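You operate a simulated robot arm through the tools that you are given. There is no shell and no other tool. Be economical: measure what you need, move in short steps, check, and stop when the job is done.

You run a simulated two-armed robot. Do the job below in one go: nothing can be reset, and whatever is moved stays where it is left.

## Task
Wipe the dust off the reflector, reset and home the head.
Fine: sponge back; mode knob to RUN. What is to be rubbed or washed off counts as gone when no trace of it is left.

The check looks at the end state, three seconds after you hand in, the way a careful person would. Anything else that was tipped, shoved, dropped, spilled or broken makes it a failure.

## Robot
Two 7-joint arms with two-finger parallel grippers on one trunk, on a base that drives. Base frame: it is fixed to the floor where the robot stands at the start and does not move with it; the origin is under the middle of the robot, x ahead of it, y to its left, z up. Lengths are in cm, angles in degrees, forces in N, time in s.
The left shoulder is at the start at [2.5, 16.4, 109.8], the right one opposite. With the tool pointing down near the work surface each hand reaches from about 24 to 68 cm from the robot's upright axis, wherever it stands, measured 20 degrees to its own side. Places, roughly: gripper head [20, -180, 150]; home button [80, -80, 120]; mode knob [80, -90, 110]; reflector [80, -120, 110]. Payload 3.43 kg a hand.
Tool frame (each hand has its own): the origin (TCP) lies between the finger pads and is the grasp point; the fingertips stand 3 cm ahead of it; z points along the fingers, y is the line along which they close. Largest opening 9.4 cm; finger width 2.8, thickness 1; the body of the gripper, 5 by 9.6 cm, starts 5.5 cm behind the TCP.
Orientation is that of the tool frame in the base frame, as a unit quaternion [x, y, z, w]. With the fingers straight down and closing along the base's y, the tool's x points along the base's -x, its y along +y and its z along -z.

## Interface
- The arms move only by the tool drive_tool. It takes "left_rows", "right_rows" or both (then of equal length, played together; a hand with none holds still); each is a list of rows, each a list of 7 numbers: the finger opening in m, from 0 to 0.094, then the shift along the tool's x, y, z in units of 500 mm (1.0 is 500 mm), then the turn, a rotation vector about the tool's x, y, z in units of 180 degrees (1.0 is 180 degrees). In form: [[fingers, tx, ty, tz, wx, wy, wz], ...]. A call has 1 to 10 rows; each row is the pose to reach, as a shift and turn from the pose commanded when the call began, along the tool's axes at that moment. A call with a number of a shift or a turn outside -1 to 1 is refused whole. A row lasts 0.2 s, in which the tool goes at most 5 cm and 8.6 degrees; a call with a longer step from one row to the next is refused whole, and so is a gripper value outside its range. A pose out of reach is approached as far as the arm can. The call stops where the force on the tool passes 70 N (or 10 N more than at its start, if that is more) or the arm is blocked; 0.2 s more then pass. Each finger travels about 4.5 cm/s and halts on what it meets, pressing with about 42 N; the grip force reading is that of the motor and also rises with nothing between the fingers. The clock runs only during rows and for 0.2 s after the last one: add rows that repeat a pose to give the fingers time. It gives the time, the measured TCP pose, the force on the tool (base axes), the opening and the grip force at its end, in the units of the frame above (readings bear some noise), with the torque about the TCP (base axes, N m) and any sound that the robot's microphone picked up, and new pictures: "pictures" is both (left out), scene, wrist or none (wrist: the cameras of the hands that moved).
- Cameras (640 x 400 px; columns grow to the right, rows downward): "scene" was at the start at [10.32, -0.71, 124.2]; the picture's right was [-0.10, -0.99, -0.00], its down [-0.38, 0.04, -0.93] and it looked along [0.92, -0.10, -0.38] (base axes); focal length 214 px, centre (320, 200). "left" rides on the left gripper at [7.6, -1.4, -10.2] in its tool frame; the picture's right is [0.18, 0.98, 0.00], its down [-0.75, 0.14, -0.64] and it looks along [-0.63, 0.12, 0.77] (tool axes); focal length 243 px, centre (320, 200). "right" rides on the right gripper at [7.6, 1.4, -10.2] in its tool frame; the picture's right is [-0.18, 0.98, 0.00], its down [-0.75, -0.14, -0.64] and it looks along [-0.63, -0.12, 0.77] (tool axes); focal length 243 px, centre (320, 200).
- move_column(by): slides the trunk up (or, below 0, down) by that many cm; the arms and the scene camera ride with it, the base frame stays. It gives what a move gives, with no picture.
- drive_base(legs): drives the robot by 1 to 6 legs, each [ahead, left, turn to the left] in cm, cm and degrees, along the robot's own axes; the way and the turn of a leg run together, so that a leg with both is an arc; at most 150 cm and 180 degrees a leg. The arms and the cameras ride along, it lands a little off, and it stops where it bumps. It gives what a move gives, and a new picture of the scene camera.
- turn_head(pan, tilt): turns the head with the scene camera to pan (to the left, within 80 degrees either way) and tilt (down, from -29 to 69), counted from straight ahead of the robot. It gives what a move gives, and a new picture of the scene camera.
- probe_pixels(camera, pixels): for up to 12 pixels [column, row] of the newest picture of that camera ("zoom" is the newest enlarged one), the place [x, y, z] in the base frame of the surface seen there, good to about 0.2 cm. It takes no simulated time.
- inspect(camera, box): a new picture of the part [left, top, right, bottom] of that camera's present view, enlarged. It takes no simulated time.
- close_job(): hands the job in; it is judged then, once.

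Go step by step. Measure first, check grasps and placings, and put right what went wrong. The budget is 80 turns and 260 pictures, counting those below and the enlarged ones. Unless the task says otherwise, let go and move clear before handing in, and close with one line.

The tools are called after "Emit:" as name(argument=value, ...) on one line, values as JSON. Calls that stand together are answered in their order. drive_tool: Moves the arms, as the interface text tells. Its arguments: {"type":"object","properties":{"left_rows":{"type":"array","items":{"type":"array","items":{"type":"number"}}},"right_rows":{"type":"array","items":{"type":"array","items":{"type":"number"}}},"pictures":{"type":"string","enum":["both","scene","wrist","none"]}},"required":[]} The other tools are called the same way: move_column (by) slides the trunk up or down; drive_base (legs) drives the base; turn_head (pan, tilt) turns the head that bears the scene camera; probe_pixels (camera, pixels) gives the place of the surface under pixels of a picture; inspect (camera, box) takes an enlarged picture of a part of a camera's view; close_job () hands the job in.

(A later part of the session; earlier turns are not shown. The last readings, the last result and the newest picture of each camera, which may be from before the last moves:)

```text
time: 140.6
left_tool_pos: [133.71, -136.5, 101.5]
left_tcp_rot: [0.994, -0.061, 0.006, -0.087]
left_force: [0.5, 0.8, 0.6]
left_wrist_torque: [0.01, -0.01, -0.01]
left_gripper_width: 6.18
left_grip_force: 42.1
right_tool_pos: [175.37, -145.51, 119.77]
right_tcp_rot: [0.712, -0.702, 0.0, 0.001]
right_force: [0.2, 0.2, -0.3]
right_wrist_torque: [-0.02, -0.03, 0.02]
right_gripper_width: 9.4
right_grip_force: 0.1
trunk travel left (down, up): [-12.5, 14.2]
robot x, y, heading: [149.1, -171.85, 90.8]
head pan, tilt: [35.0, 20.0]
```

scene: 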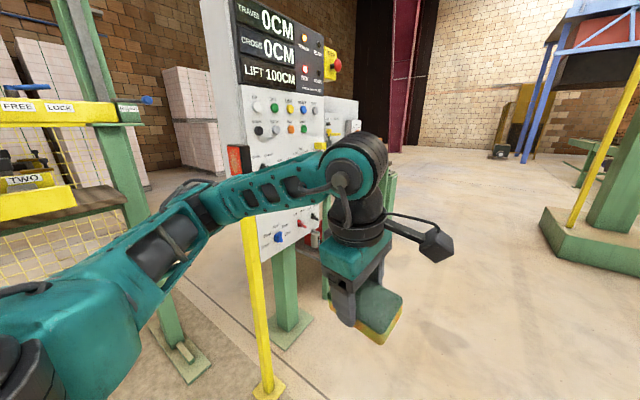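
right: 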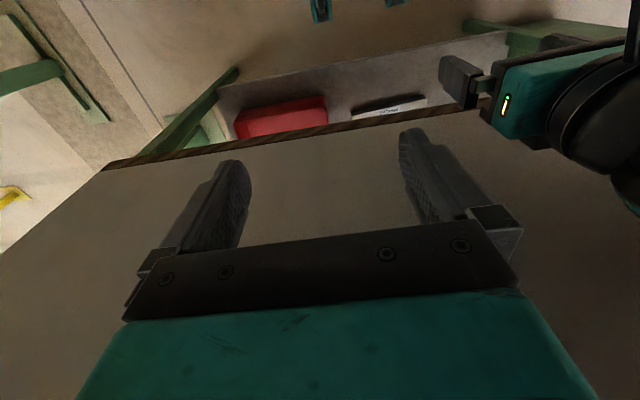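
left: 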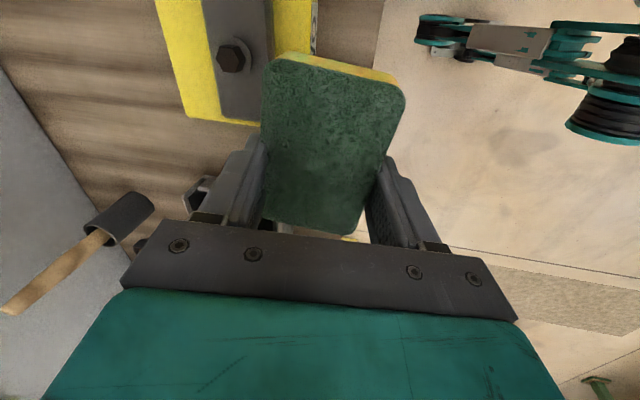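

Robot now faces +y. I'll reorient the left hand to point forward (long side of sponge vertical, yellow face toward +y), with some forward and upward shift; first half.

Emit:
drive_tool(left_rows=[[0.02, -0.005, -0.048, -0.026, 0.0254, -0.0239, 0.0301], [0.02, -0.01, -0.095, -0.052, 0.0508, -0.0478, 0.0602], [0.02, -0.015, -0.143, -0.079, 0.0762, -0.0717, 0.0903], [0.02, -0.02, -0.191, -0.105, 0.1016, -0.0956, 0.1204], [0.02, -0.026, -0.239, -0.131, 0.127, -0.1195, 0.1505], [0.02, -0.031, -0.286, -0.158, 0.1524, -0.1434, 0.1806], [0.02, -0.036, -0.334, -0.184, 0.1778, -0.1673, 0.2107]], pictures="scene")

Emit:
drive_tool(left_rows=[[0.02, 0, 0, 0, 0.0254, -0.0239, 0.0301], [0.02, 0, 0, 0, 0.0508, -0.0478, 0.0602], [0.02, 0, 0, 0, 0.0762, -0.0717, 0.0903], [0.02, 0, 0, 0, 0.1016, -0.0956, 0.1204], [0.02, 0, 0, 0, 0.127, -0.1195, 0.1505], [0.02, 0, 0, 0, 0.1524, -0.1434, 0.1806], [0.02, 0, 0, 0, 0.1778, -0.1673, 0.2107]], pictures="both")

```text
time: 142.2
left_tool_pos: [133.6, -121.5, 113.57]
left_tcp_rot: [0.827, -0.347, -0.257, -0.36]
left_force: [-0.9, 0.3, -0.7]
left_wrist_torque: [0.01, 0.02, -0.04]
left_gripper_width: 6.2
left_grip_force: 42.2
right_tool_pos: [175.42, -145.47, 119.85]
right_tcp_rot: [0.712, -0.702, 0.0, 0.001]
right_force: [0.3, -0.4, -0.5]
right_wrist_torque: [0.02, 0.0, 0.0]
right_gripper_width: 9.41
right_grip_force: 0.0
trunk travel left (down, up): [-12.5, 14.2]
robot x, y, heading: [148.97, -172.16, 91.0]
head pan, tilt: [35.0, 20.0]
```

scene: 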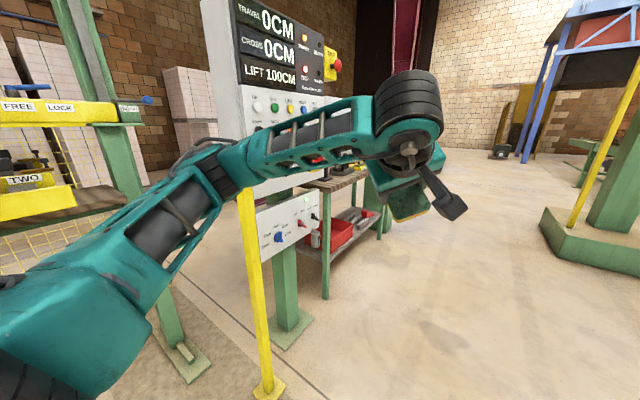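

```text
time: 143.8
left_tool_pos: [133.82, -121.61, 113.34]
left_tcp_rot: [-0.516, 0.523, 0.431, 0.524]
left_force: [-0.1, 0.4, 0.8]
left_wrist_torque: [0.02, -0.01, 0.02]
left_gripper_width: 6.2
left_grip_force: 41.6
left hand out of reach, approached as far as the arm can: row 7
right_tool_pos: [175.47, -145.42, 119.84]
right_tcp_rot: [0.713, -0.701, 0.0, 0.001]
right_force: [-0.5, 0.0, 0.1]
right_wrist_torque: [-0.02, 0.01, 0.01]
right_gripper_width: 9.42
right_grip_force: 0.0
trunk travel left (down, up): [-12.5, 14.2]
robot x, y, heading: [149.19, -171.55, 91.0]
head pan, tilt: [35.0, 20.0]
```

scene: 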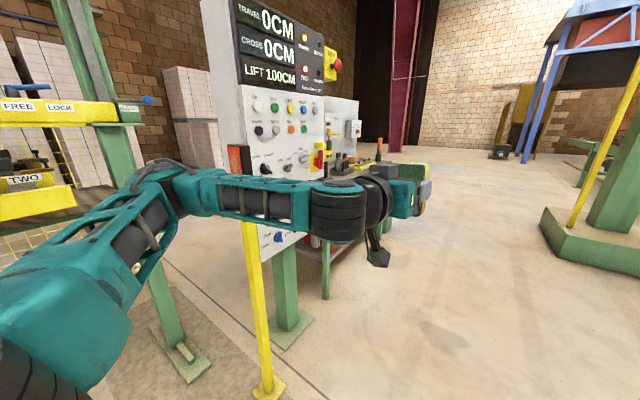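
left: 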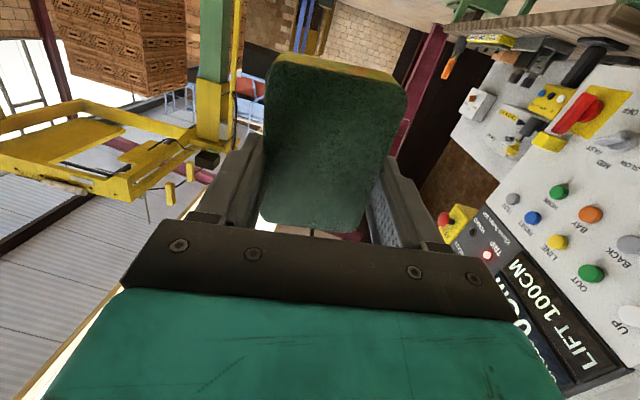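

Nearly the wanted orientation (sponge normal ~5° off). I'll probe the left elbow to check clearance from the gantry.

Emit:
probe_pixels(camera="scene", pixels=[[160, 170], [130, 200], [40, 270], [80, 200], [200, 200], [130, 110], [147, 100], [60, 200], [115, 220], [410, 170], [425, 200], [380, 255]])

Emit:
inspect(camera="scene", box=[330, 140, 458, 220])

```text
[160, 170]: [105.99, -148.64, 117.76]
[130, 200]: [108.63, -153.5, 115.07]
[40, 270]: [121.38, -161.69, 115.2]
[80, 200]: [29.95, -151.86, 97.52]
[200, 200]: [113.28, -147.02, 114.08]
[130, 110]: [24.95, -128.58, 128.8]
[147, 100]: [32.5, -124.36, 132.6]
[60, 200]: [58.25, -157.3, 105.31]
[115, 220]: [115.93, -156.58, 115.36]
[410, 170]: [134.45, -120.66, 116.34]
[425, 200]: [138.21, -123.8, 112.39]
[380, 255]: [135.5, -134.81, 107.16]
```

```text
5.00 times, centred on (394, 180) of scene
```

zoom: 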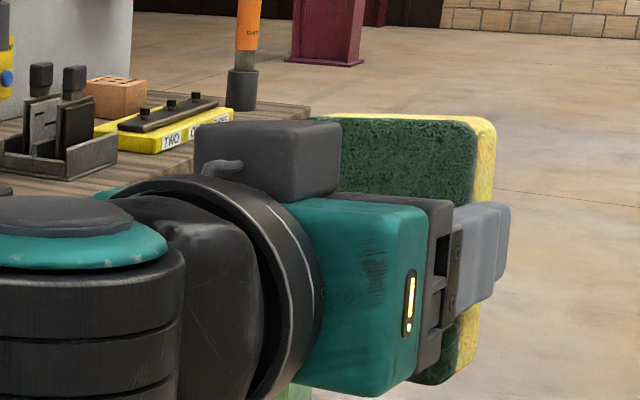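

Elbow would come close to the gantry's yellow clamp if I stand at x=100, so I'll extend the hand ~12 cm to the left and trim the orientation, then see the elbow.

Emit:
drive_tool(left_rows=[[0.02, -0.006, 0.061, 0.009, 0.006, -0.007, 0.001], [0.02, -0.012, 0.122, 0.017, 0.012, -0.014, 0.002], [0.02, -0.018, 0.183, 0.026, 0.018, -0.021, 0.0035], [0.02, -0.025, 0.244, 0.035, 0.0244, -0.0277, 0.0048], [0.02, -0.025, 0.244, 0.035, 0.0244, -0.0277, 0.0048]], pictures="scene")

Emit:
probe_pixels(camera="scene", pixels=[[160, 170], [130, 200], [90, 220], [150, 160], [170, 160], [110, 190], [120, 170]])

```text
time: 145.0
left_tool_pos: [122.38, -118.38, 113.51]
left_tcp_rot: [-0.473, 0.519, 0.438, 0.562]
left_force: [-0.2, 0.4, 1.2]
left_wrist_torque: [-0.04, -0.02, -0.06]
left_gripper_width: 6.19
left_grip_force: 42.0
left hand out of reach, approached as far as the arm can: row 1, 2, 3
right_tool_pos: [175.52, -145.59, 119.77]
right_tcp_rot: [0.712, -0.702, 0.001, 0.002]
right_force: [-0.6, 0.9, 1.0]
right_wrist_torque: [-0.03, -0.03, 0.01]
right_gripper_width: 9.4
right_grip_force: 0.1
trunk travel left (down, up): [-12.5, 14.2]
robot x, y, heading: [149.05, -171.35, 90.9]
head pan, tilt: [35.0, 20.0]
```

scene: 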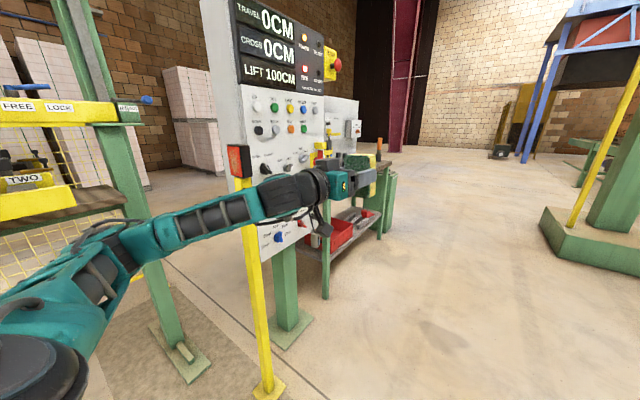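

```text
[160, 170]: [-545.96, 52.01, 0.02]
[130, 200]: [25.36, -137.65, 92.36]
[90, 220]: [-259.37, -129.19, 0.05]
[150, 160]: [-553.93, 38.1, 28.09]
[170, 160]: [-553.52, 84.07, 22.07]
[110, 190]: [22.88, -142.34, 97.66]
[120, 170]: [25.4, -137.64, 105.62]
```

Sponge normal is now exactly +y. Check the elbow position.

Emit:
probe_pixels(camera="scene", pixels=[[100, 245], [120, 245], [80, 250], [40, 280], [60, 290], [150, 240], [100, 290]])

```text
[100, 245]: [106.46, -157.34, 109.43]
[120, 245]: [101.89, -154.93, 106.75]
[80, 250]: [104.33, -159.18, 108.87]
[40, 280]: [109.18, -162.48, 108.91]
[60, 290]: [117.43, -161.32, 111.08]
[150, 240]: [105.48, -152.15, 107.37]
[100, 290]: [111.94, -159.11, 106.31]
```

Elbow lateral reach is ~48; I'll extend the hand 8 cm more to the left so the robot can stay at x≈119, then back and slide left to a pre-wipe spot.

Emit:
drive_tool(left_rows=[[0.02, -0.006, 0.079, -0.013, 0, 0, 0], [0.02, -0.0124, 0.157, -0.027, 0, 0, 0], [0.02, -0.0124, 0.157, -0.027, 0, 0, 0]], pictures="none")

Emit:
drive_base(legs=[[-16, 0, 0], [0, 20, 0]])

Emit:
turn_head(pan=60, tilt=22)

```text
time: 145.8
left_tool_pos: [113.79, -118.16, 113.25]
left_tcp_rot: [-0.473, 0.519, 0.437, 0.562]
left_force: [-0.5, -0.5, -0.5]
left_wrist_torque: [-0.01, -0.02, 0.02]
left_gripper_width: 6.22
left_grip_force: 42.5
right_tool_pos: [175.4, -145.4, 119.79]
right_tcp_rot: [0.712, -0.702, 0.0, 0.001]
right_force: [-0.6, 0.3, -0.6]
right_wrist_torque: [-0.01, 0.02, 0.01]
right_gripper_width: 9.4
right_grip_force: 0.1
trunk travel left (down, up): [-12.5, 14.2]
robot x, y, heading: [148.88, -171.94, 91.1]
head pan, tilt: [35.0, 20.0]
```

```text
time: 149.2
left_tool_pos: [93.98, -134.42, 113.18]
left_tcp_rot: [-0.473, 0.519, 0.437, 0.562]
left_force: [-0.4, -0.1, 0.8]
left_wrist_torque: [-0.02, -0.01, 0.0]
left_gripper_width: 6.23
left_grip_force: 42.1
right_tool_pos: [155.45, -161.87, 119.73]
right_tcp_rot: [0.711, -0.703, 0.0, 0.001]
right_force: [-0.3, -0.1, 0.2]
right_wrist_torque: [-0.02, -0.05, -0.02]
right_gripper_width: 9.39
right_grip_force: 0.0
trunk travel left (down, up): [-12.5, 14.2]
robot x, y, heading: [128.9, -188.08, 90.3]
head pan, tilt: [35.0, 20.0]
```

scene: 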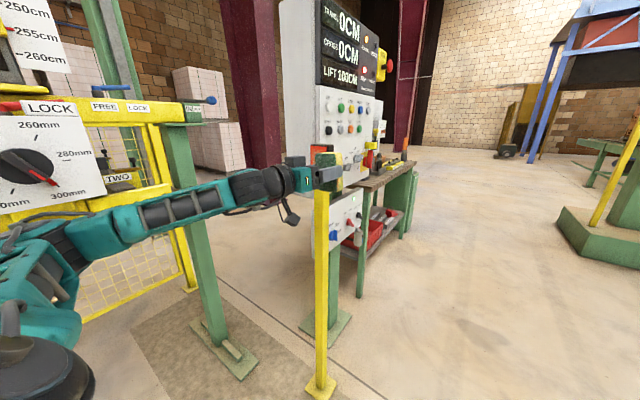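

```text
time: 150.1
left_tool_pos: [94.05, -134.41, 113.29]
left_tcp_rot: [-0.473, 0.519, 0.437, 0.562]
left_force: [0.6, 0.1, 0.0]
left_wrist_torque: [0.03, -0.02, 0.0]
left_gripper_width: 6.21
left_grip_force: 41.8
right_tool_pos: [155.62, -161.9, 119.83]
right_tcp_rot: [0.711, -0.704, 0.0, 0.001]
right_force: [0.0, 0.1, 0.2]
right_wrist_torque: [-0.01, -0.01, -0.01]
right_gripper_width: 9.4
right_grip_force: 0.1
trunk travel left (down, up): [-12.5, 14.2]
robot x, y, heading: [129.15, -188.0, 90.6]
head pan, tilt: [60.0, 22.0]
```

scene: 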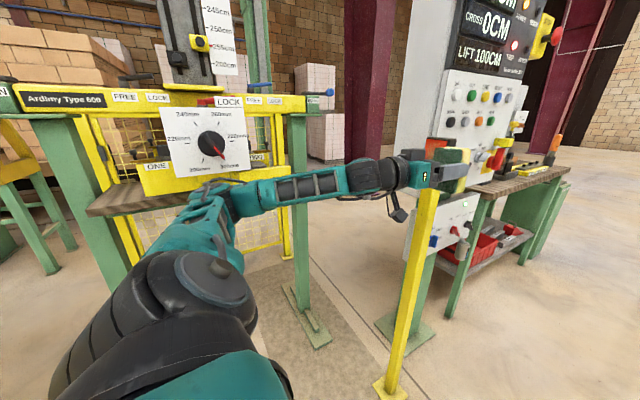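

Emit:
probe_pixels(camera="scene", pixels=[[205, 205], [195, 190], [215, 230], [185, 215], [210, 145], [228, 162], [170, 175], [230, 190], [250, 185]])

Emit:
inspect(camera="scene", box=[380, 120, 508, 200])

```text
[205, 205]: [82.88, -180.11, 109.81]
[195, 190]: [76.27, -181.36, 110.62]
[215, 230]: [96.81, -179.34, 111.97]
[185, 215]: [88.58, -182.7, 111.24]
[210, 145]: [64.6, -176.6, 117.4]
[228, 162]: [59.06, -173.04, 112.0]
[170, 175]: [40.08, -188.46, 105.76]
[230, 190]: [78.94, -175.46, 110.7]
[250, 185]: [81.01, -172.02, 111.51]
```

```text
5.00 times, centred on (444, 160) of scene
```

zoom: 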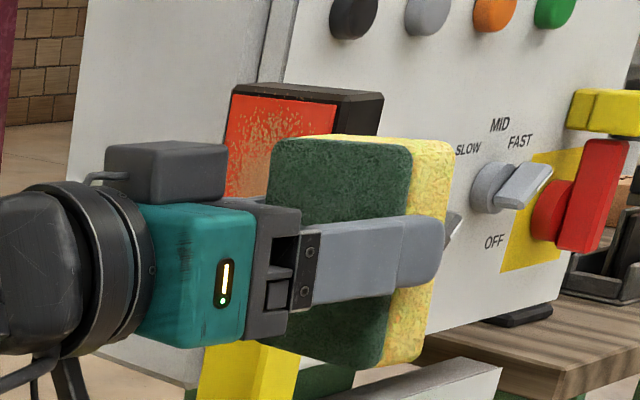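

Elbow at x≈76 and the dial knob tip at x=64.6, so I'll keep the base here and reach the remaining 10 cm left with the arm.

Emit:
drive_tool(left_rows=[[0.02, -0.005, 0.068, -0.012, 0, 0, 0], [0.02, -0.011, 0.136, -0.023, 0, 0, 0], [0.02, -0.016, 0.204, -0.035, 0, 0, 0], [0.02, -0.016, 0.204, -0.035, 0, 0, 0]], pictures="both")

Emit:
probe_pixels(camera="scene", pixels=[[185, 190], [195, 205], [175, 205], [165, 200], [200, 190], [215, 190], [150, 220]])

```text
time: 151.1
left_tool_pos: [83.68, -134.63, 113.23]
left_tcp_rot: [-0.472, 0.52, 0.437, 0.562]
left_force: [-0.3, -0.5, -0.4]
left_wrist_torque: [0.01, 0.02, -0.03]
left_gripper_width: 6.21
left_grip_force: 42.2
right_tool_pos: [155.47, -161.91, 119.88]
right_tcp_rot: [0.711, -0.703, 0.0, 0.001]
right_force: [0.3, 0.1, -0.6]
right_wrist_torque: [0.0, 0.0, 0.01]
right_gripper_width: 9.41
right_grip_force: 0.1
trunk travel left (down, up): [-12.5, 14.2]
robot x, y, heading: [129.24, -188.14, 90.8]
head pan, tilt: [60.0, 22.0]
```

scene: 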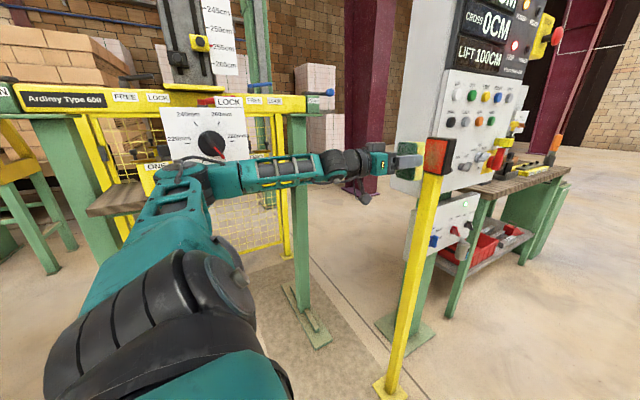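
left: 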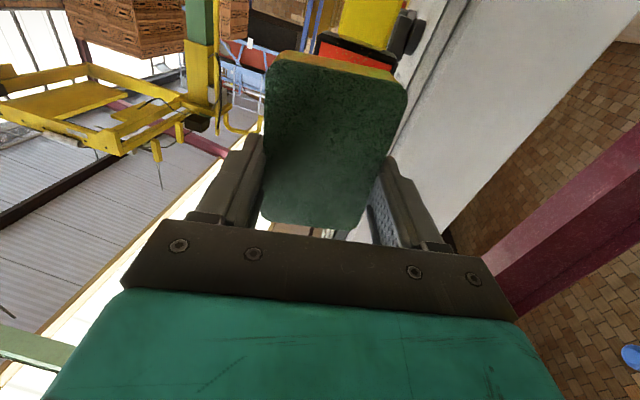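

```text
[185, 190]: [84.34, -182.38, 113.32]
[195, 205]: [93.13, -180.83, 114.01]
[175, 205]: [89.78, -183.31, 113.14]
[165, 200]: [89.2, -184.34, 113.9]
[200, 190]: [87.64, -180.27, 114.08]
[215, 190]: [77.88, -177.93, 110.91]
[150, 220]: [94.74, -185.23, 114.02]
```

Aligned in x. I'll drive 5 cm forward with the base, then finish with the arm.

Emit:
drive_base(legs=[[5, 0, 0]])

```text
time: 152.0
left_tool_pos: [83.52, -129.66, 113.25]
left_tcp_rot: [-0.473, 0.52, 0.437, 0.562]
left_force: [-0.8, 0.1, 0.4]
left_wrist_torque: [0.02, 0.02, -0.06]
left_gripper_width: 6.2
left_grip_force: 42.0
right_tool_pos: [155.44, -156.93, 119.87]
right_tcp_rot: [0.712, -0.703, 0.001, 0.002]
right_force: [-0.8, 0.8, -0.6]
right_wrist_torque: [-0.04, -0.01, -0.01]
right_gripper_width: 9.39
right_grip_force: 0.0
trunk travel left (down, up): [-12.5, 14.2]
robot x, y, heading: [129.31, -183.3, 90.6]
head pan, tilt: [60.0, 22.0]
```

scene: 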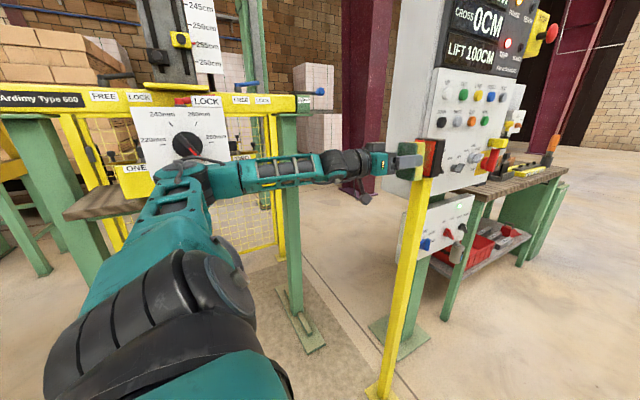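

Gap ≈3.2 cm. Approach slowly to light contact.

Emit:
drive_tool(left_rows=[[0.02, 0, 0.005, 0.03, 0, 0, 0], [0.02, 0, 0.0095, 0.055, 0, 0, 0], [0.02, 0, 0.011, 0.063, 0, 0, 0], [0.02, 0, 0.012, 0.069, 0, 0, 0]], pictures="scene")

Emit:
inspect(camera="scene", box=[380, 120, 460, 170])

```text
time: 153.0
left_tool_pos: [83.83, -126.57, 113.59]
left_tcp_rot: [-0.471, 0.519, 0.438, 0.563]
left_force: [4.3, -6.9, 1.3]
left_wrist_torque: [0.32, 0.29, -0.13]
left_gripper_width: 6.28
left_grip_force: 42.0
left hand out of reach, approached as far as the arm can: row 1, 2
right_tool_pos: [155.67, -157.33, 119.82]
right_tcp_rot: [0.711, -0.703, -0.001, 0.0]
right_force: [0.2, -1.0, 0.2]
right_wrist_torque: [0.05, 0.04, 0.03]
right_gripper_width: 9.42
right_grip_force: 0.1
trunk travel left (down, up): [-12.5, 14.2]
robot x, y, heading: [129.2, -183.2, 90.6]
head pan, tilt: [60.0, 22.0]
```

scene: 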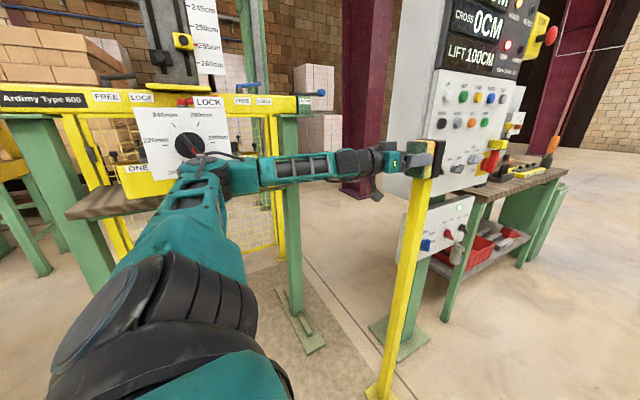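

```text
8.00 times, centred on (420, 145) of scene
```

zoom: 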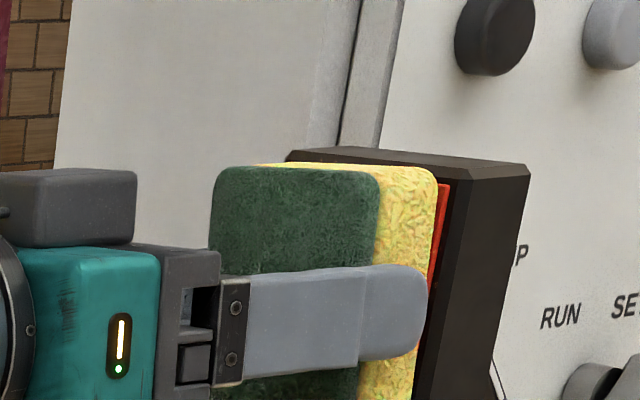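

Contact at ~7 N across the face. Rub with vertical and sideways strokes.

Emit:
drive_tool(left_rows=[[0.02, -0.03, 0, 0.004, 0, 0, 0], [0.02, -0.05, 0, 0.004, 0, 0, 0], [0.02, 0, 0.02, 0.004, 0, 0, 0], [0.02, 0.05, 0.02, 0.004, 0, 0, 0], [0.02, 0.05, -0.02, 0.004, 0, 0, 0], [0.02, 0, -0.03, 0.004, 0, 0, 0], [0.02, -0.05, -0.03, 0.004, 0, 0, 0], [0.02, -0.03, 0.03, 0.004, 0, 0, 0], [0.02, 0.03, 0.03, 0.004, 0, 0, 0], [0.02, 0, 0, 0.002, 0, 0, 0]], pictures="none")

Emit:
drive_tool(left_rows=[[0.02, -0.04, 0.03, 0.002, 0, 0, 0], [0.02, -0.04, -0.03, 0.002, 0, 0, 0], [0.02, 0, 0.03, 0.002, 0, 0, 0], [0.02, 0, -0.03, 0.002, 0, 0, 0], [0.02, 0.04, 0.03, 0.002, 0, 0, 0], [0.02, 0.04, -0.03, 0.002, 0, 0, 0], [0.02, 0, 0, 0.002, 0, 0, 0], [0.02, 0, 0, -0.04, 0, 0, 0], [0.02, 0, -0.01, -0.12, 0, 0, 0], [0.02, 0, -0.02, -0.2, 0, 0, 0]], pictures="scene")

Emit:
inspect(camera="scene", box=[390, 120, 470, 180])

```text
time: 153.6
left_tool_pos: [83.77, -126.41, 114.22]
left_tcp_rot: [-0.48, 0.524, 0.426, 0.561]
left_force: [0.8, -15.6, -0.9]
left_wrist_torque: [0.22, -0.03, 0.4]
left_gripper_width: 6.3
left_grip_force: 42.1
right_tool_pos: [155.34, -157.17, 119.9]
right_tcp_rot: [0.712, -0.702, -0.001, 0.0]
right_force: [0.6, -0.7, 0.7]
right_wrist_torque: [0.03, 0.01, 0.04]
right_gripper_width: 9.41
right_grip_force: 0.2
trunk travel left (down, up): [-12.5, 14.2]
robot x, y, heading: [129.23, -183.07, 90.8]
head pan, tilt: [60.0, 22.0]
stopped in row 2 (left hand): the force on the tool passed its limit at 124 N (the readings are from after the stop); the commanded pose is now the measured one
```

```text
time: 156.0
left_tool_pos: [82.9, -136.17, 107.48]
left_tcp_rot: [-0.522, 0.557, 0.383, 0.52]
left_force: [-0.3, 0.6, 0.4]
left_wrist_torque: [0.02, -0.02, 0.04]
left_gripper_width: 6.21
left_grip_force: 41.7
right_tool_pos: [155.48, -157.0, 119.74]
right_tcp_rot: [0.712, -0.702, 0.001, 0.002]
right_force: [0.8, -0.1, -0.2]
right_wrist_torque: [0.01, 0.03, -0.02]
right_gripper_width: 9.4
right_grip_force: 0.0
trunk travel left (down, up): [-12.5, 14.2]
robot x, y, heading: [129.08, -183.08, 90.6]
head pan, tilt: [60.0, 22.0]
stopped in row 10 (left hand): the arm was blocked; the commanded pose is now the measured one
```

scene: 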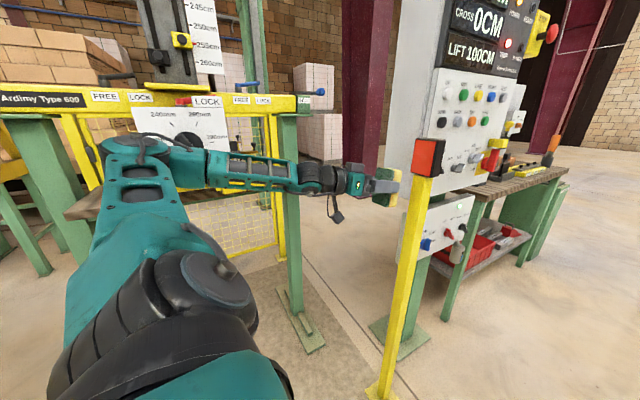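

```text
6.67 times, centred on (430, 150) of scene
```

zoom: 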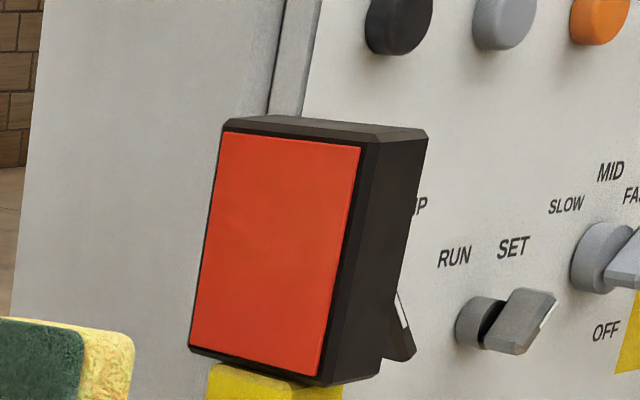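

The reflector is spotless now. But the arm reported blocked — check the elbow against the gantry dial.

Emit:
inspect(camera="scene", box=[80, 80, 272, 200])

Emit:
probe_pixels(camera="scene", pixels=[[110, 150], [130, 145], [150, 150], [190, 140], [120, 165], [160, 160], [105, 140], [150, 125], [140, 185], [200, 160]])

```text
3.33 times, centred on (176, 140) of scene
```

zoom: 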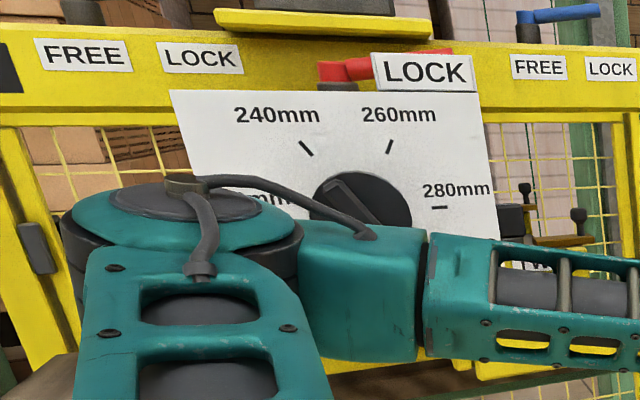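

```text
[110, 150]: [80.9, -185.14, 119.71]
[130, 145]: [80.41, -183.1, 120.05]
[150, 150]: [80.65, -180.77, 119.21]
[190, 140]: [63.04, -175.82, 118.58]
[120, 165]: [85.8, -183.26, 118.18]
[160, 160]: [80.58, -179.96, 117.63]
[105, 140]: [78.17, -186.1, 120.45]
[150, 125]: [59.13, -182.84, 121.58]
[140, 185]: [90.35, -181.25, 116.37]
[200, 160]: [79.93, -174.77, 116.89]
```

Elbow is clear of the dial and the dial is unchanged (just a joint-limit block). I'll back away, and verify the reflector post is where it was.

Emit:
drive_base(legs=[[-4, 0, 0], [0, -25, 0]])

Emit:
drive_tool(left_rows=[[0.02, 0, -0.09, 0, 0, 0, 0], [0.02, 0, -0.18, 0, 0, 0, 0], [0.02, 0, -0.27, 0, 0, 0, 0], [0.02, 0, -0.36, 0, 0, 0, 0], [0.02, 0, -0.36, 0, 0, 0, 0]], pictures="scene")

Emit:
inspect(camera="scene", box=[250, 100, 410, 200])

```text
time: 159.3
left_tool_pos: [107.7, -139.93, 107.72]
left_tcp_rot: [-0.523, 0.554, 0.387, 0.519]
left_force: [0.7, 0.9, -0.4]
left_wrist_torque: [-0.01, 0.04, 0.0]
left_gripper_width: 6.19
left_grip_force: 41.9
right_tool_pos: [180.45, -160.37, 119.77]
right_tcp_rot: [0.715, -0.699, 0.001, 0.001]
right_force: [0.2, 0.3, 0.4]
right_wrist_torque: [0.01, -0.01, -0.02]
right_gripper_width: 9.38
right_grip_force: 0.0
trunk travel left (down, up): [-12.5, 14.2]
robot x, y, heading: [154.01, -186.77, 91.0]
head pan, tilt: [60.0, 22.0]
```

scene: 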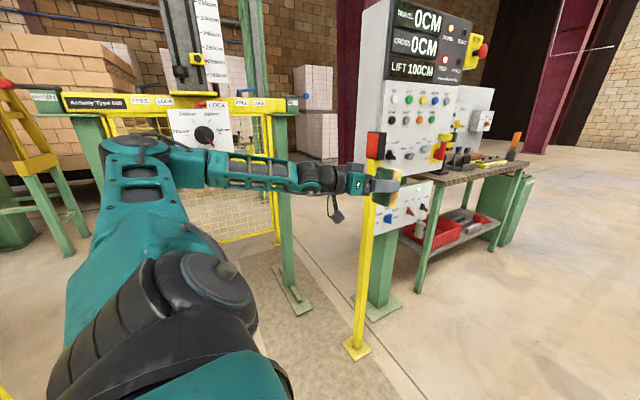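

```text
time: 160.5
left_tool_pos: [125.67, -142.89, 109.61]
left_tcp_rot: [-0.523, 0.555, 0.386, 0.52]
left_force: [-0.2, 0.4, -0.1]
left_wrist_torque: [-0.02, 0.02, 0.02]
left_gripper_width: 6.21
left_grip_force: 42.2
right_tool_pos: [180.35, -160.31, 119.9]
right_tcp_rot: [0.715, -0.699, 0.0, 0.001]
right_force: [0.7, -0.3, 1.1]
right_wrist_torque: [0.01, 0.01, -0.01]
right_gripper_width: 9.4
right_grip_force: 0.2
trunk travel left (down, up): [-12.5, 14.2]
robot x, y, heading: [154.52, -186.76, 91.3]
head pan, tilt: [60.0, 22.0]
```

scene: 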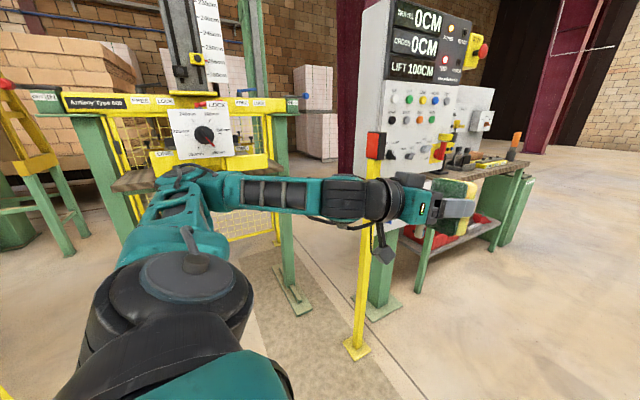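

```text
4.00 times, centred on (330, 150) of scene
```

zoom: 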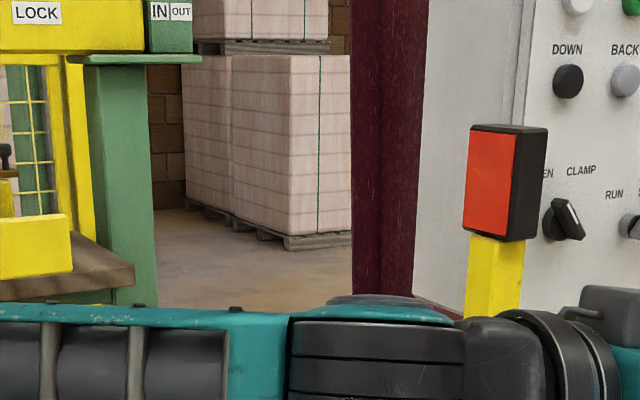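

Reflector clean and in place. Now turn the hand back to the fingers-down pose used at the grasp (two halves).

Emit:
drive_tool(left_rows=[[0.02, 0.0146, -0.038, 0.0089, -0.0235, 0.0195, -0.0294], [0.02, 0.029, -0.076, 0.0177, -0.047, 0.0389, -0.0588], [0.02, 0.0437, -0.114, 0.0266, -0.0706, 0.0584, -0.0882], [0.02, 0.058, -0.152, 0.035, -0.0941, 0.0779, -0.1176], [0.02, 0.0729, -0.19, 0.044, -0.1176, 0.0974, -0.147], [0.02, 0.0874, -0.228, 0.053, -0.1412, 0.1168, -0.1764], [0.02, 0.102, -0.266, 0.062, -0.1647, 0.1363, -0.2058]], pictures="none")

Emit:
drive_tool(left_rows=[[0.02, 0, 0, 0, -0.0235, 0.0195, -0.0294], [0.02, 0, 0, 0, -0.047, 0.0389, -0.0588], [0.02, 0, 0, 0, -0.0706, 0.0584, -0.0882], [0.02, 0, 0, 0, -0.0941, 0.0779, -0.1176], [0.02, 0, 0, 0, -0.1176, 0.0974, -0.147], [0.02, 0, 0, 0, -0.1412, 0.1168, -0.1764], [0.02, 0, 0, 0, -0.1647, 0.1363, -0.2058]], pictures="wrist")

```text
time: 162.1
left_tool_pos: [139.59, -142.59, 105.59]
left_tcp_rot: [0.849, -0.343, -0.213, -0.34]
left_force: [0.2, -0.4, -0.1]
left_wrist_torque: [-0.04, 0.03, 0.0]
left_gripper_width: 6.22
left_grip_force: 41.8
left hand out of reach, approached as far as the arm can: row 2
right_tool_pos: [180.39, -160.28, 119.82]
right_tcp_rot: [0.715, -0.699, 0.001, 0.002]
right_force: [-0.6, -0.1, -0.3]
right_wrist_torque: [0.0, 0.01, 0.0]
right_gripper_width: 9.39
right_grip_force: 0.1
trunk travel left (down, up): [-12.5, 14.2]
robot x, y, heading: [154.55, -186.81, 91.3]
head pan, tilt: [60.0, 22.0]
```

```text
time: 163.7
left_tool_pos: [139.44, -142.67, 105.78]
left_tcp_rot: [0.994, -0.058, 0.005, -0.087]
left_force: [0.2, 0.0, 0.6]
left_wrist_torque: [0.0, 0.04, -0.01]
left_gripper_width: 6.22
left_grip_force: 41.7
right_tool_pos: [180.4, -160.31, 119.84]
right_tcp_rot: [0.715, -0.699, 0.0, 0.001]
right_force: [-1.4, 0.0, -0.1]
right_wrist_torque: [0.01, 0.01, 0.02]
right_gripper_width: 9.38
right_grip_force: 0.0
trunk travel left (down, up): [-12.5, 14.2]
robot x, y, heading: [154.33, -186.81, 91.3]
head pan, tilt: [60.0, 22.0]
```

left: 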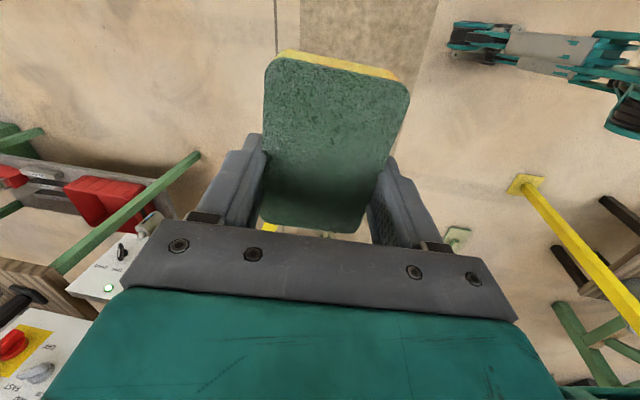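

Sponge sits unchanged in the grip. Turn to face −x and drive back to the bench position.

Emit:
drive_base(legs=[[0, 0, 89], [0, -150, 0], [0, -47, 0]])

```text
time: 185.2
left_tool_pos: [110.67, -1.9, 105.67]
left_tcp_rot: [0.756, 0.649, -0.058, -0.065]
left_force: [0.9, 0.0, -0.3]
left_wrist_torque: [0.0, 0.02, 0.0]
left_gripper_width: 6.22
left_grip_force: 42.0
right_tool_pos: [129.6, 38.54, 119.91]
right_tcp_rot: [1.0, -0.005, 0.001, 0.001]
right_force: [-0.5, 0.6, -0.4]
right_wrist_torque: [0.01, -0.01, -0.01]
right_gripper_width: 9.4
right_grip_force: 0.1
trunk travel left (down, up): [-12.5, 14.2]
robot x, y, heading: [155.02, 12.05, 179.3]
head pan, tilt: [60.0, 22.0]
```

scene: 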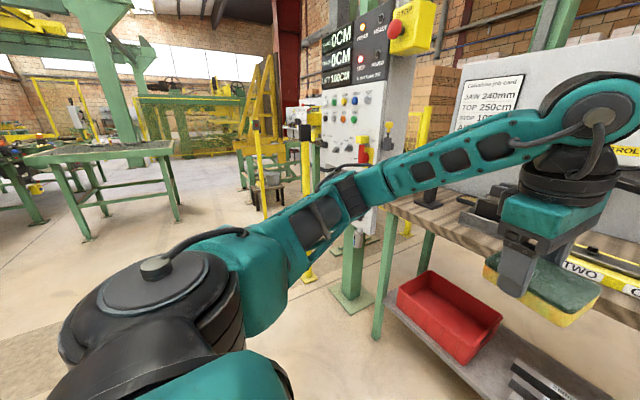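

Emit:
drive_base(legs=[[44.5, 0, 1.7]])

Emit:
turn_head(pan=0, tilt=38)

```text
time: 187.8
left_tool_pos: [66.85, -3.28, 105.81]
left_tcp_rot: [0.746, 0.66, -0.058, -0.065]
left_force: [0.3, 0.2, -0.5]
left_wrist_torque: [0.0, -0.01, 0.01]
left_gripper_width: 6.25
left_grip_force: 41.2
right_tool_pos: [84.67, 37.65, 119.73]
right_tcp_rot: [1.0, 0.009, 0.002, 0.001]
right_force: [0.1, -0.4, 0.0]
right_wrist_torque: [0.0, 0.0, 0.0]
right_gripper_width: 9.39
right_grip_force: 0.0
trunk travel left (down, up): [-12.5, 14.2]
robot x, y, heading: [111.12, 11.33, -179.1]
head pan, tilt: [60.0, 22.0]
```

scene: 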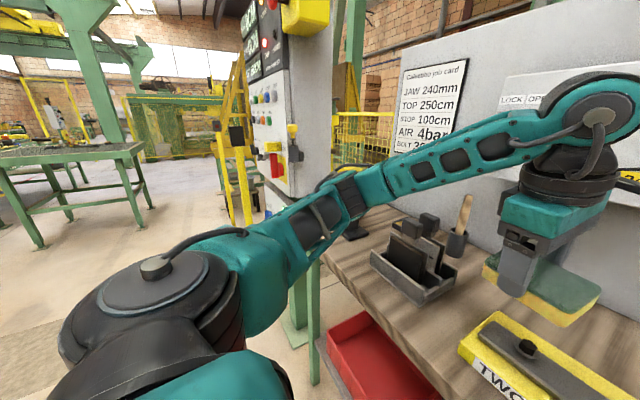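

```text
time: 189.1
left_tool_pos: [67.01, -3.37, 105.73]
left_tcp_rot: [0.746, 0.66, -0.058, -0.065]
left_force: [0.7, 0.3, -0.3]
left_wrist_torque: [-0.03, -0.03, 0.03]
left_gripper_width: 6.21
left_grip_force: 41.7
right_tool_pos: [84.7, 37.65, 119.79]
right_tcp_rot: [1.0, 0.009, 0.001, 0.001]
right_force: [0.3, -0.5, 0.8]
right_wrist_torque: [-0.02, -0.02, 0.0]
right_gripper_width: 9.39
right_grip_force: 0.0
trunk travel left (down, up): [-12.5, 14.2]
robot x, y, heading: [111.01, 11.02, -178.8]
head pan, tilt: [0.0, 38.0]
```

scene: 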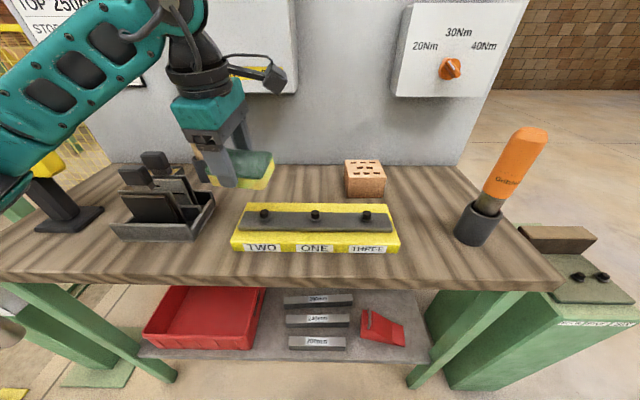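

At the bench with the same tool pose. I'll return along the approach to the grasp point.

Emit:
drive_tool(left_rows=[[0.02, -0.0123, -0.07, 0.0515, 0, 0, 0], [0.02, -0.0245, -0.14, 0.103, 0, 0, 0], [0.02, -0.037, -0.209, 0.1545, 0, 0, 0], [0.02, -0.049, -0.279, 0.206, 0, 0, 0], [0.02, -0.0505, -0.289, 0.247, 0, 0, 0], [0.02, -0.052, -0.299, 0.288, 0, 0, 0], [0.02, -0.0536, -0.309, 0.315, 0, 0, 0], [0.02, -0.0536, -0.309, 0.325, 0, 0, 0], [0.02, -0.0536, -0.309, 0.325, 0, 0, 0]], pictures="wrist")

Emit:
inspect(camera="scene", box=[190, 100, 350, 200])

```text
time: 191.1
left_tool_pos: [48.64, -3.94, 92.42]
left_tcp_rot: [0.746, 0.66, -0.058, -0.065]
left_force: [0.2, 0.7, 2.4]
left_wrist_torque: [0.14, -0.11, 0.0]
left_gripper_width: 6.21
left_grip_force: 42.0
right_tool_pos: [84.71, 37.71, 119.75]
right_tcp_rot: [1.0, 0.008, 0.001, 0.001]
right_force: [0.2, -0.1, -0.1]
right_wrist_torque: [-0.03, 0.04, -0.03]
right_gripper_width: 9.41
right_grip_force: 0.1
trunk travel left (down, up): [-12.5, 14.2]
robot x, y, heading: [110.86, 11.18, -179.4]
head pan, tilt: [0.0, 38.0]
```

left: 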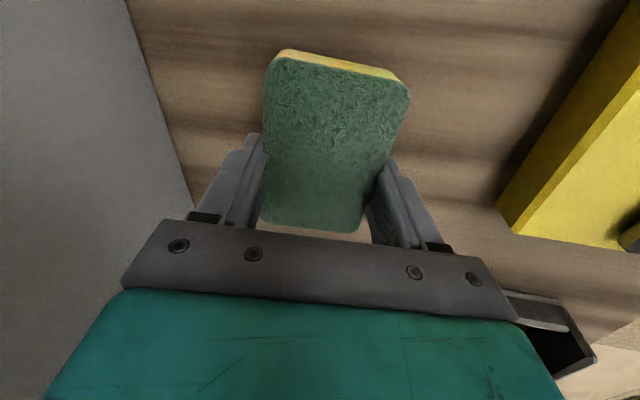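

```text
4.00 times, centred on (270, 150) of scene
```

zoom: 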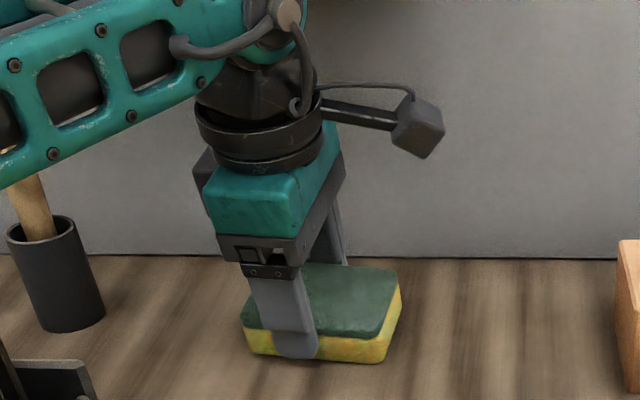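

Sponge just touches the bench at its old place. Release and retreat.

Emit:
drive_tool(left_rows=[[0.05, 0, 0, 0, 0, 0, 0], [0.075, 0, 0, 0, 0, 0, 0], [0.089, 0, 0, 0, 0, 0, 0], [0.089, 0, 0, 0, 0, 0, 0], [0.089, 0, 0, -0.05, 0, 0, 0], [0.089, 0, 0, -0.12, 0, 0, 0], [0.089, 0.005, 0.04, -0.19, 0, 0, 0], [0.089, 0.01, 0.12, -0.24, 0, 0, 0], [0.089, 0.02, 0.2, -0.28, 0, 0, 0], [0.089, 0.03, 0.28, -0.32, 0, 0, 0]], pictures="both")

Emit:
inspect(camera="scene", box=[190, 130, 350, 230])

Emit:
probe_pixels(camera="scene", pixels=[[256, 172], [288, 172], [252, 184], [286, 186], [272, 190], [270, 178]])

```text
time: 193.3
left_tool_pos: [65.23, -4.43, 105.6]
left_tcp_rot: [0.746, 0.66, -0.058, -0.065]
left_force: [-0.5, 0.2, 0.9]
left_wrist_torque: [0.01, 0.0, -0.03]
left_gripper_width: 8.92
left_grip_force: 0.0
right_tool_pos: [84.73, 37.62, 119.71]
right_tcp_rot: [1.0, 0.009, 0.001, 0.0]
right_force: [-0.5, 0.5, -0.4]
right_wrist_torque: [0.01, -0.02, -0.03]
right_gripper_width: 9.38
right_grip_force: 0.2
trunk travel left (down, up): [-12.5, 14.2]
robot x, y, heading: [111.08, 11.53, -178.9]
head pan, tilt: [0.0, 38.0]
```

scene: 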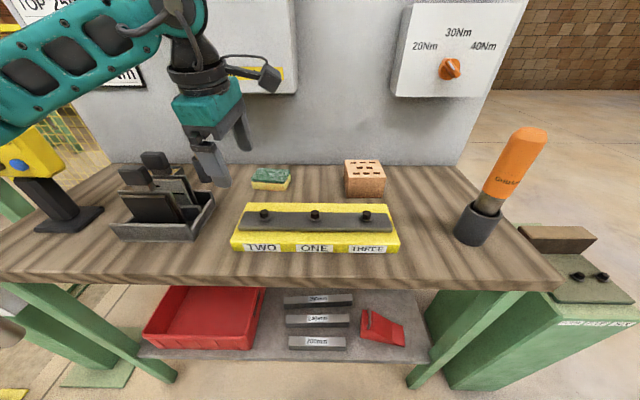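
left: 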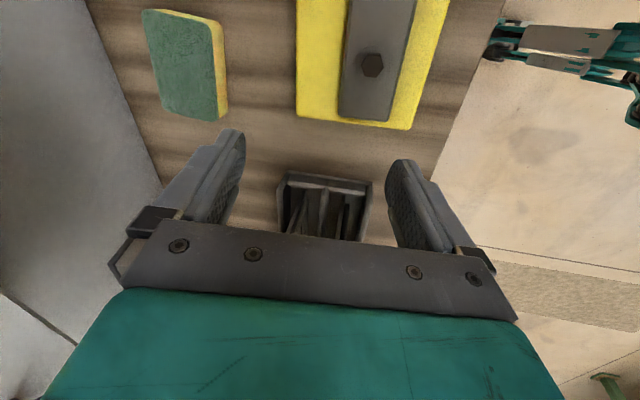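

```text
4.00 times, centred on (270, 180) of scene
```

zoom: 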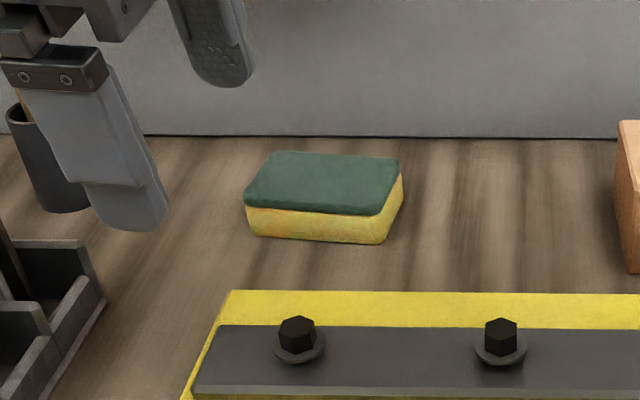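

```text
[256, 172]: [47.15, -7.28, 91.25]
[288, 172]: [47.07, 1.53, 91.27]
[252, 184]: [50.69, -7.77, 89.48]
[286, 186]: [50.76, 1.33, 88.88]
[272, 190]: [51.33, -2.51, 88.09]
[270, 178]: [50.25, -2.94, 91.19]
```

Sponge is back, flat and where it was. Now back off and drive to the control panel.

Emit:
drive_base(legs=[[-28, 0, -1], [0, 76, 0]])

Emit:
turn_head(pan=15, tilt=10)

```text
time: 201.9
left_tool_pos: [91.04, -77.42, 105.6]
left_tcp_rot: [0.762, 0.642, -0.057, -0.066]
left_force: [0.0, 1.1, 0.2]
left_wrist_torque: [0.02, -0.01, -0.02]
left_gripper_width: 8.92
left_grip_force: 0.1
right_tool_pos: [112.68, -36.49, 119.82]
right_tcp_rot: [1.0, -0.014, 0.001, 0.001]
right_force: [-1.0, -0.2, 0.7]
right_wrist_torque: [-0.01, 0.0, 0.01]
right_gripper_width: 9.43
right_grip_force: 0.0
trunk travel left (down, up): [-12.5, 14.2]
robot x, y, heading: [137.74, -64.21, 178.3]
head pan, tilt: [0.0, 38.0]
```

scene: 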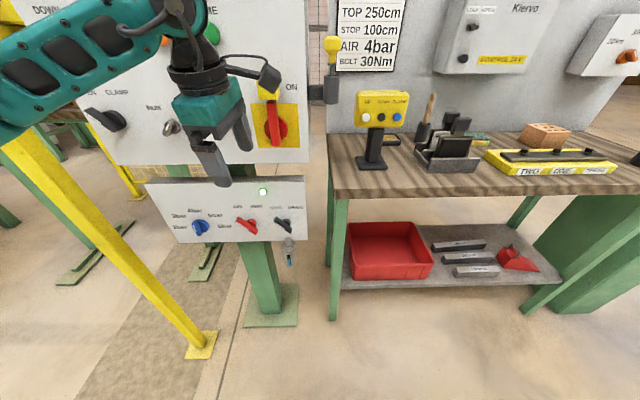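

```text
time: 202.9
left_tool_pos: [91.06, -77.49, 105.65]
left_tcp_rot: [0.761, 0.642, -0.056, -0.066]
left_force: [-1.1, -0.4, -0.1]
left_wrist_torque: [0.07, 0.01, 0.01]
left_gripper_width: 8.91
left_grip_force: 0.0
right_tool_pos: [112.53, -36.37, 119.86]
right_tcp_rot: [1.0, -0.014, 0.001, 0.001]
right_force: [0.1, -0.4, 0.2]
right_wrist_torque: [-0.03, -0.01, 0.04]
right_gripper_width: 9.39
right_grip_force: 0.1
trunk travel left (down, up): [-12.5, 14.2]
robot x, y, heading: [137.49, -63.81, 178.6]
head pan, tilt: [15.0, 10.0]
```

scene: 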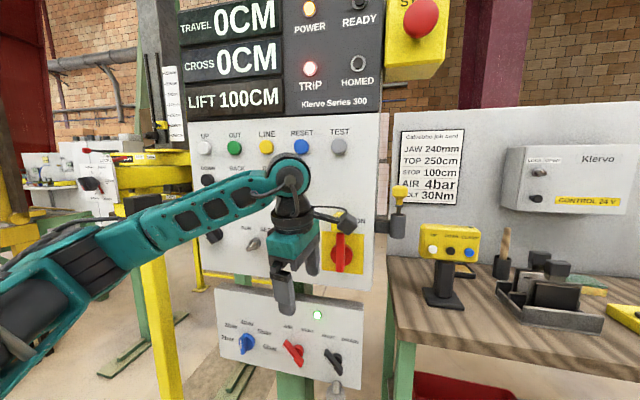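

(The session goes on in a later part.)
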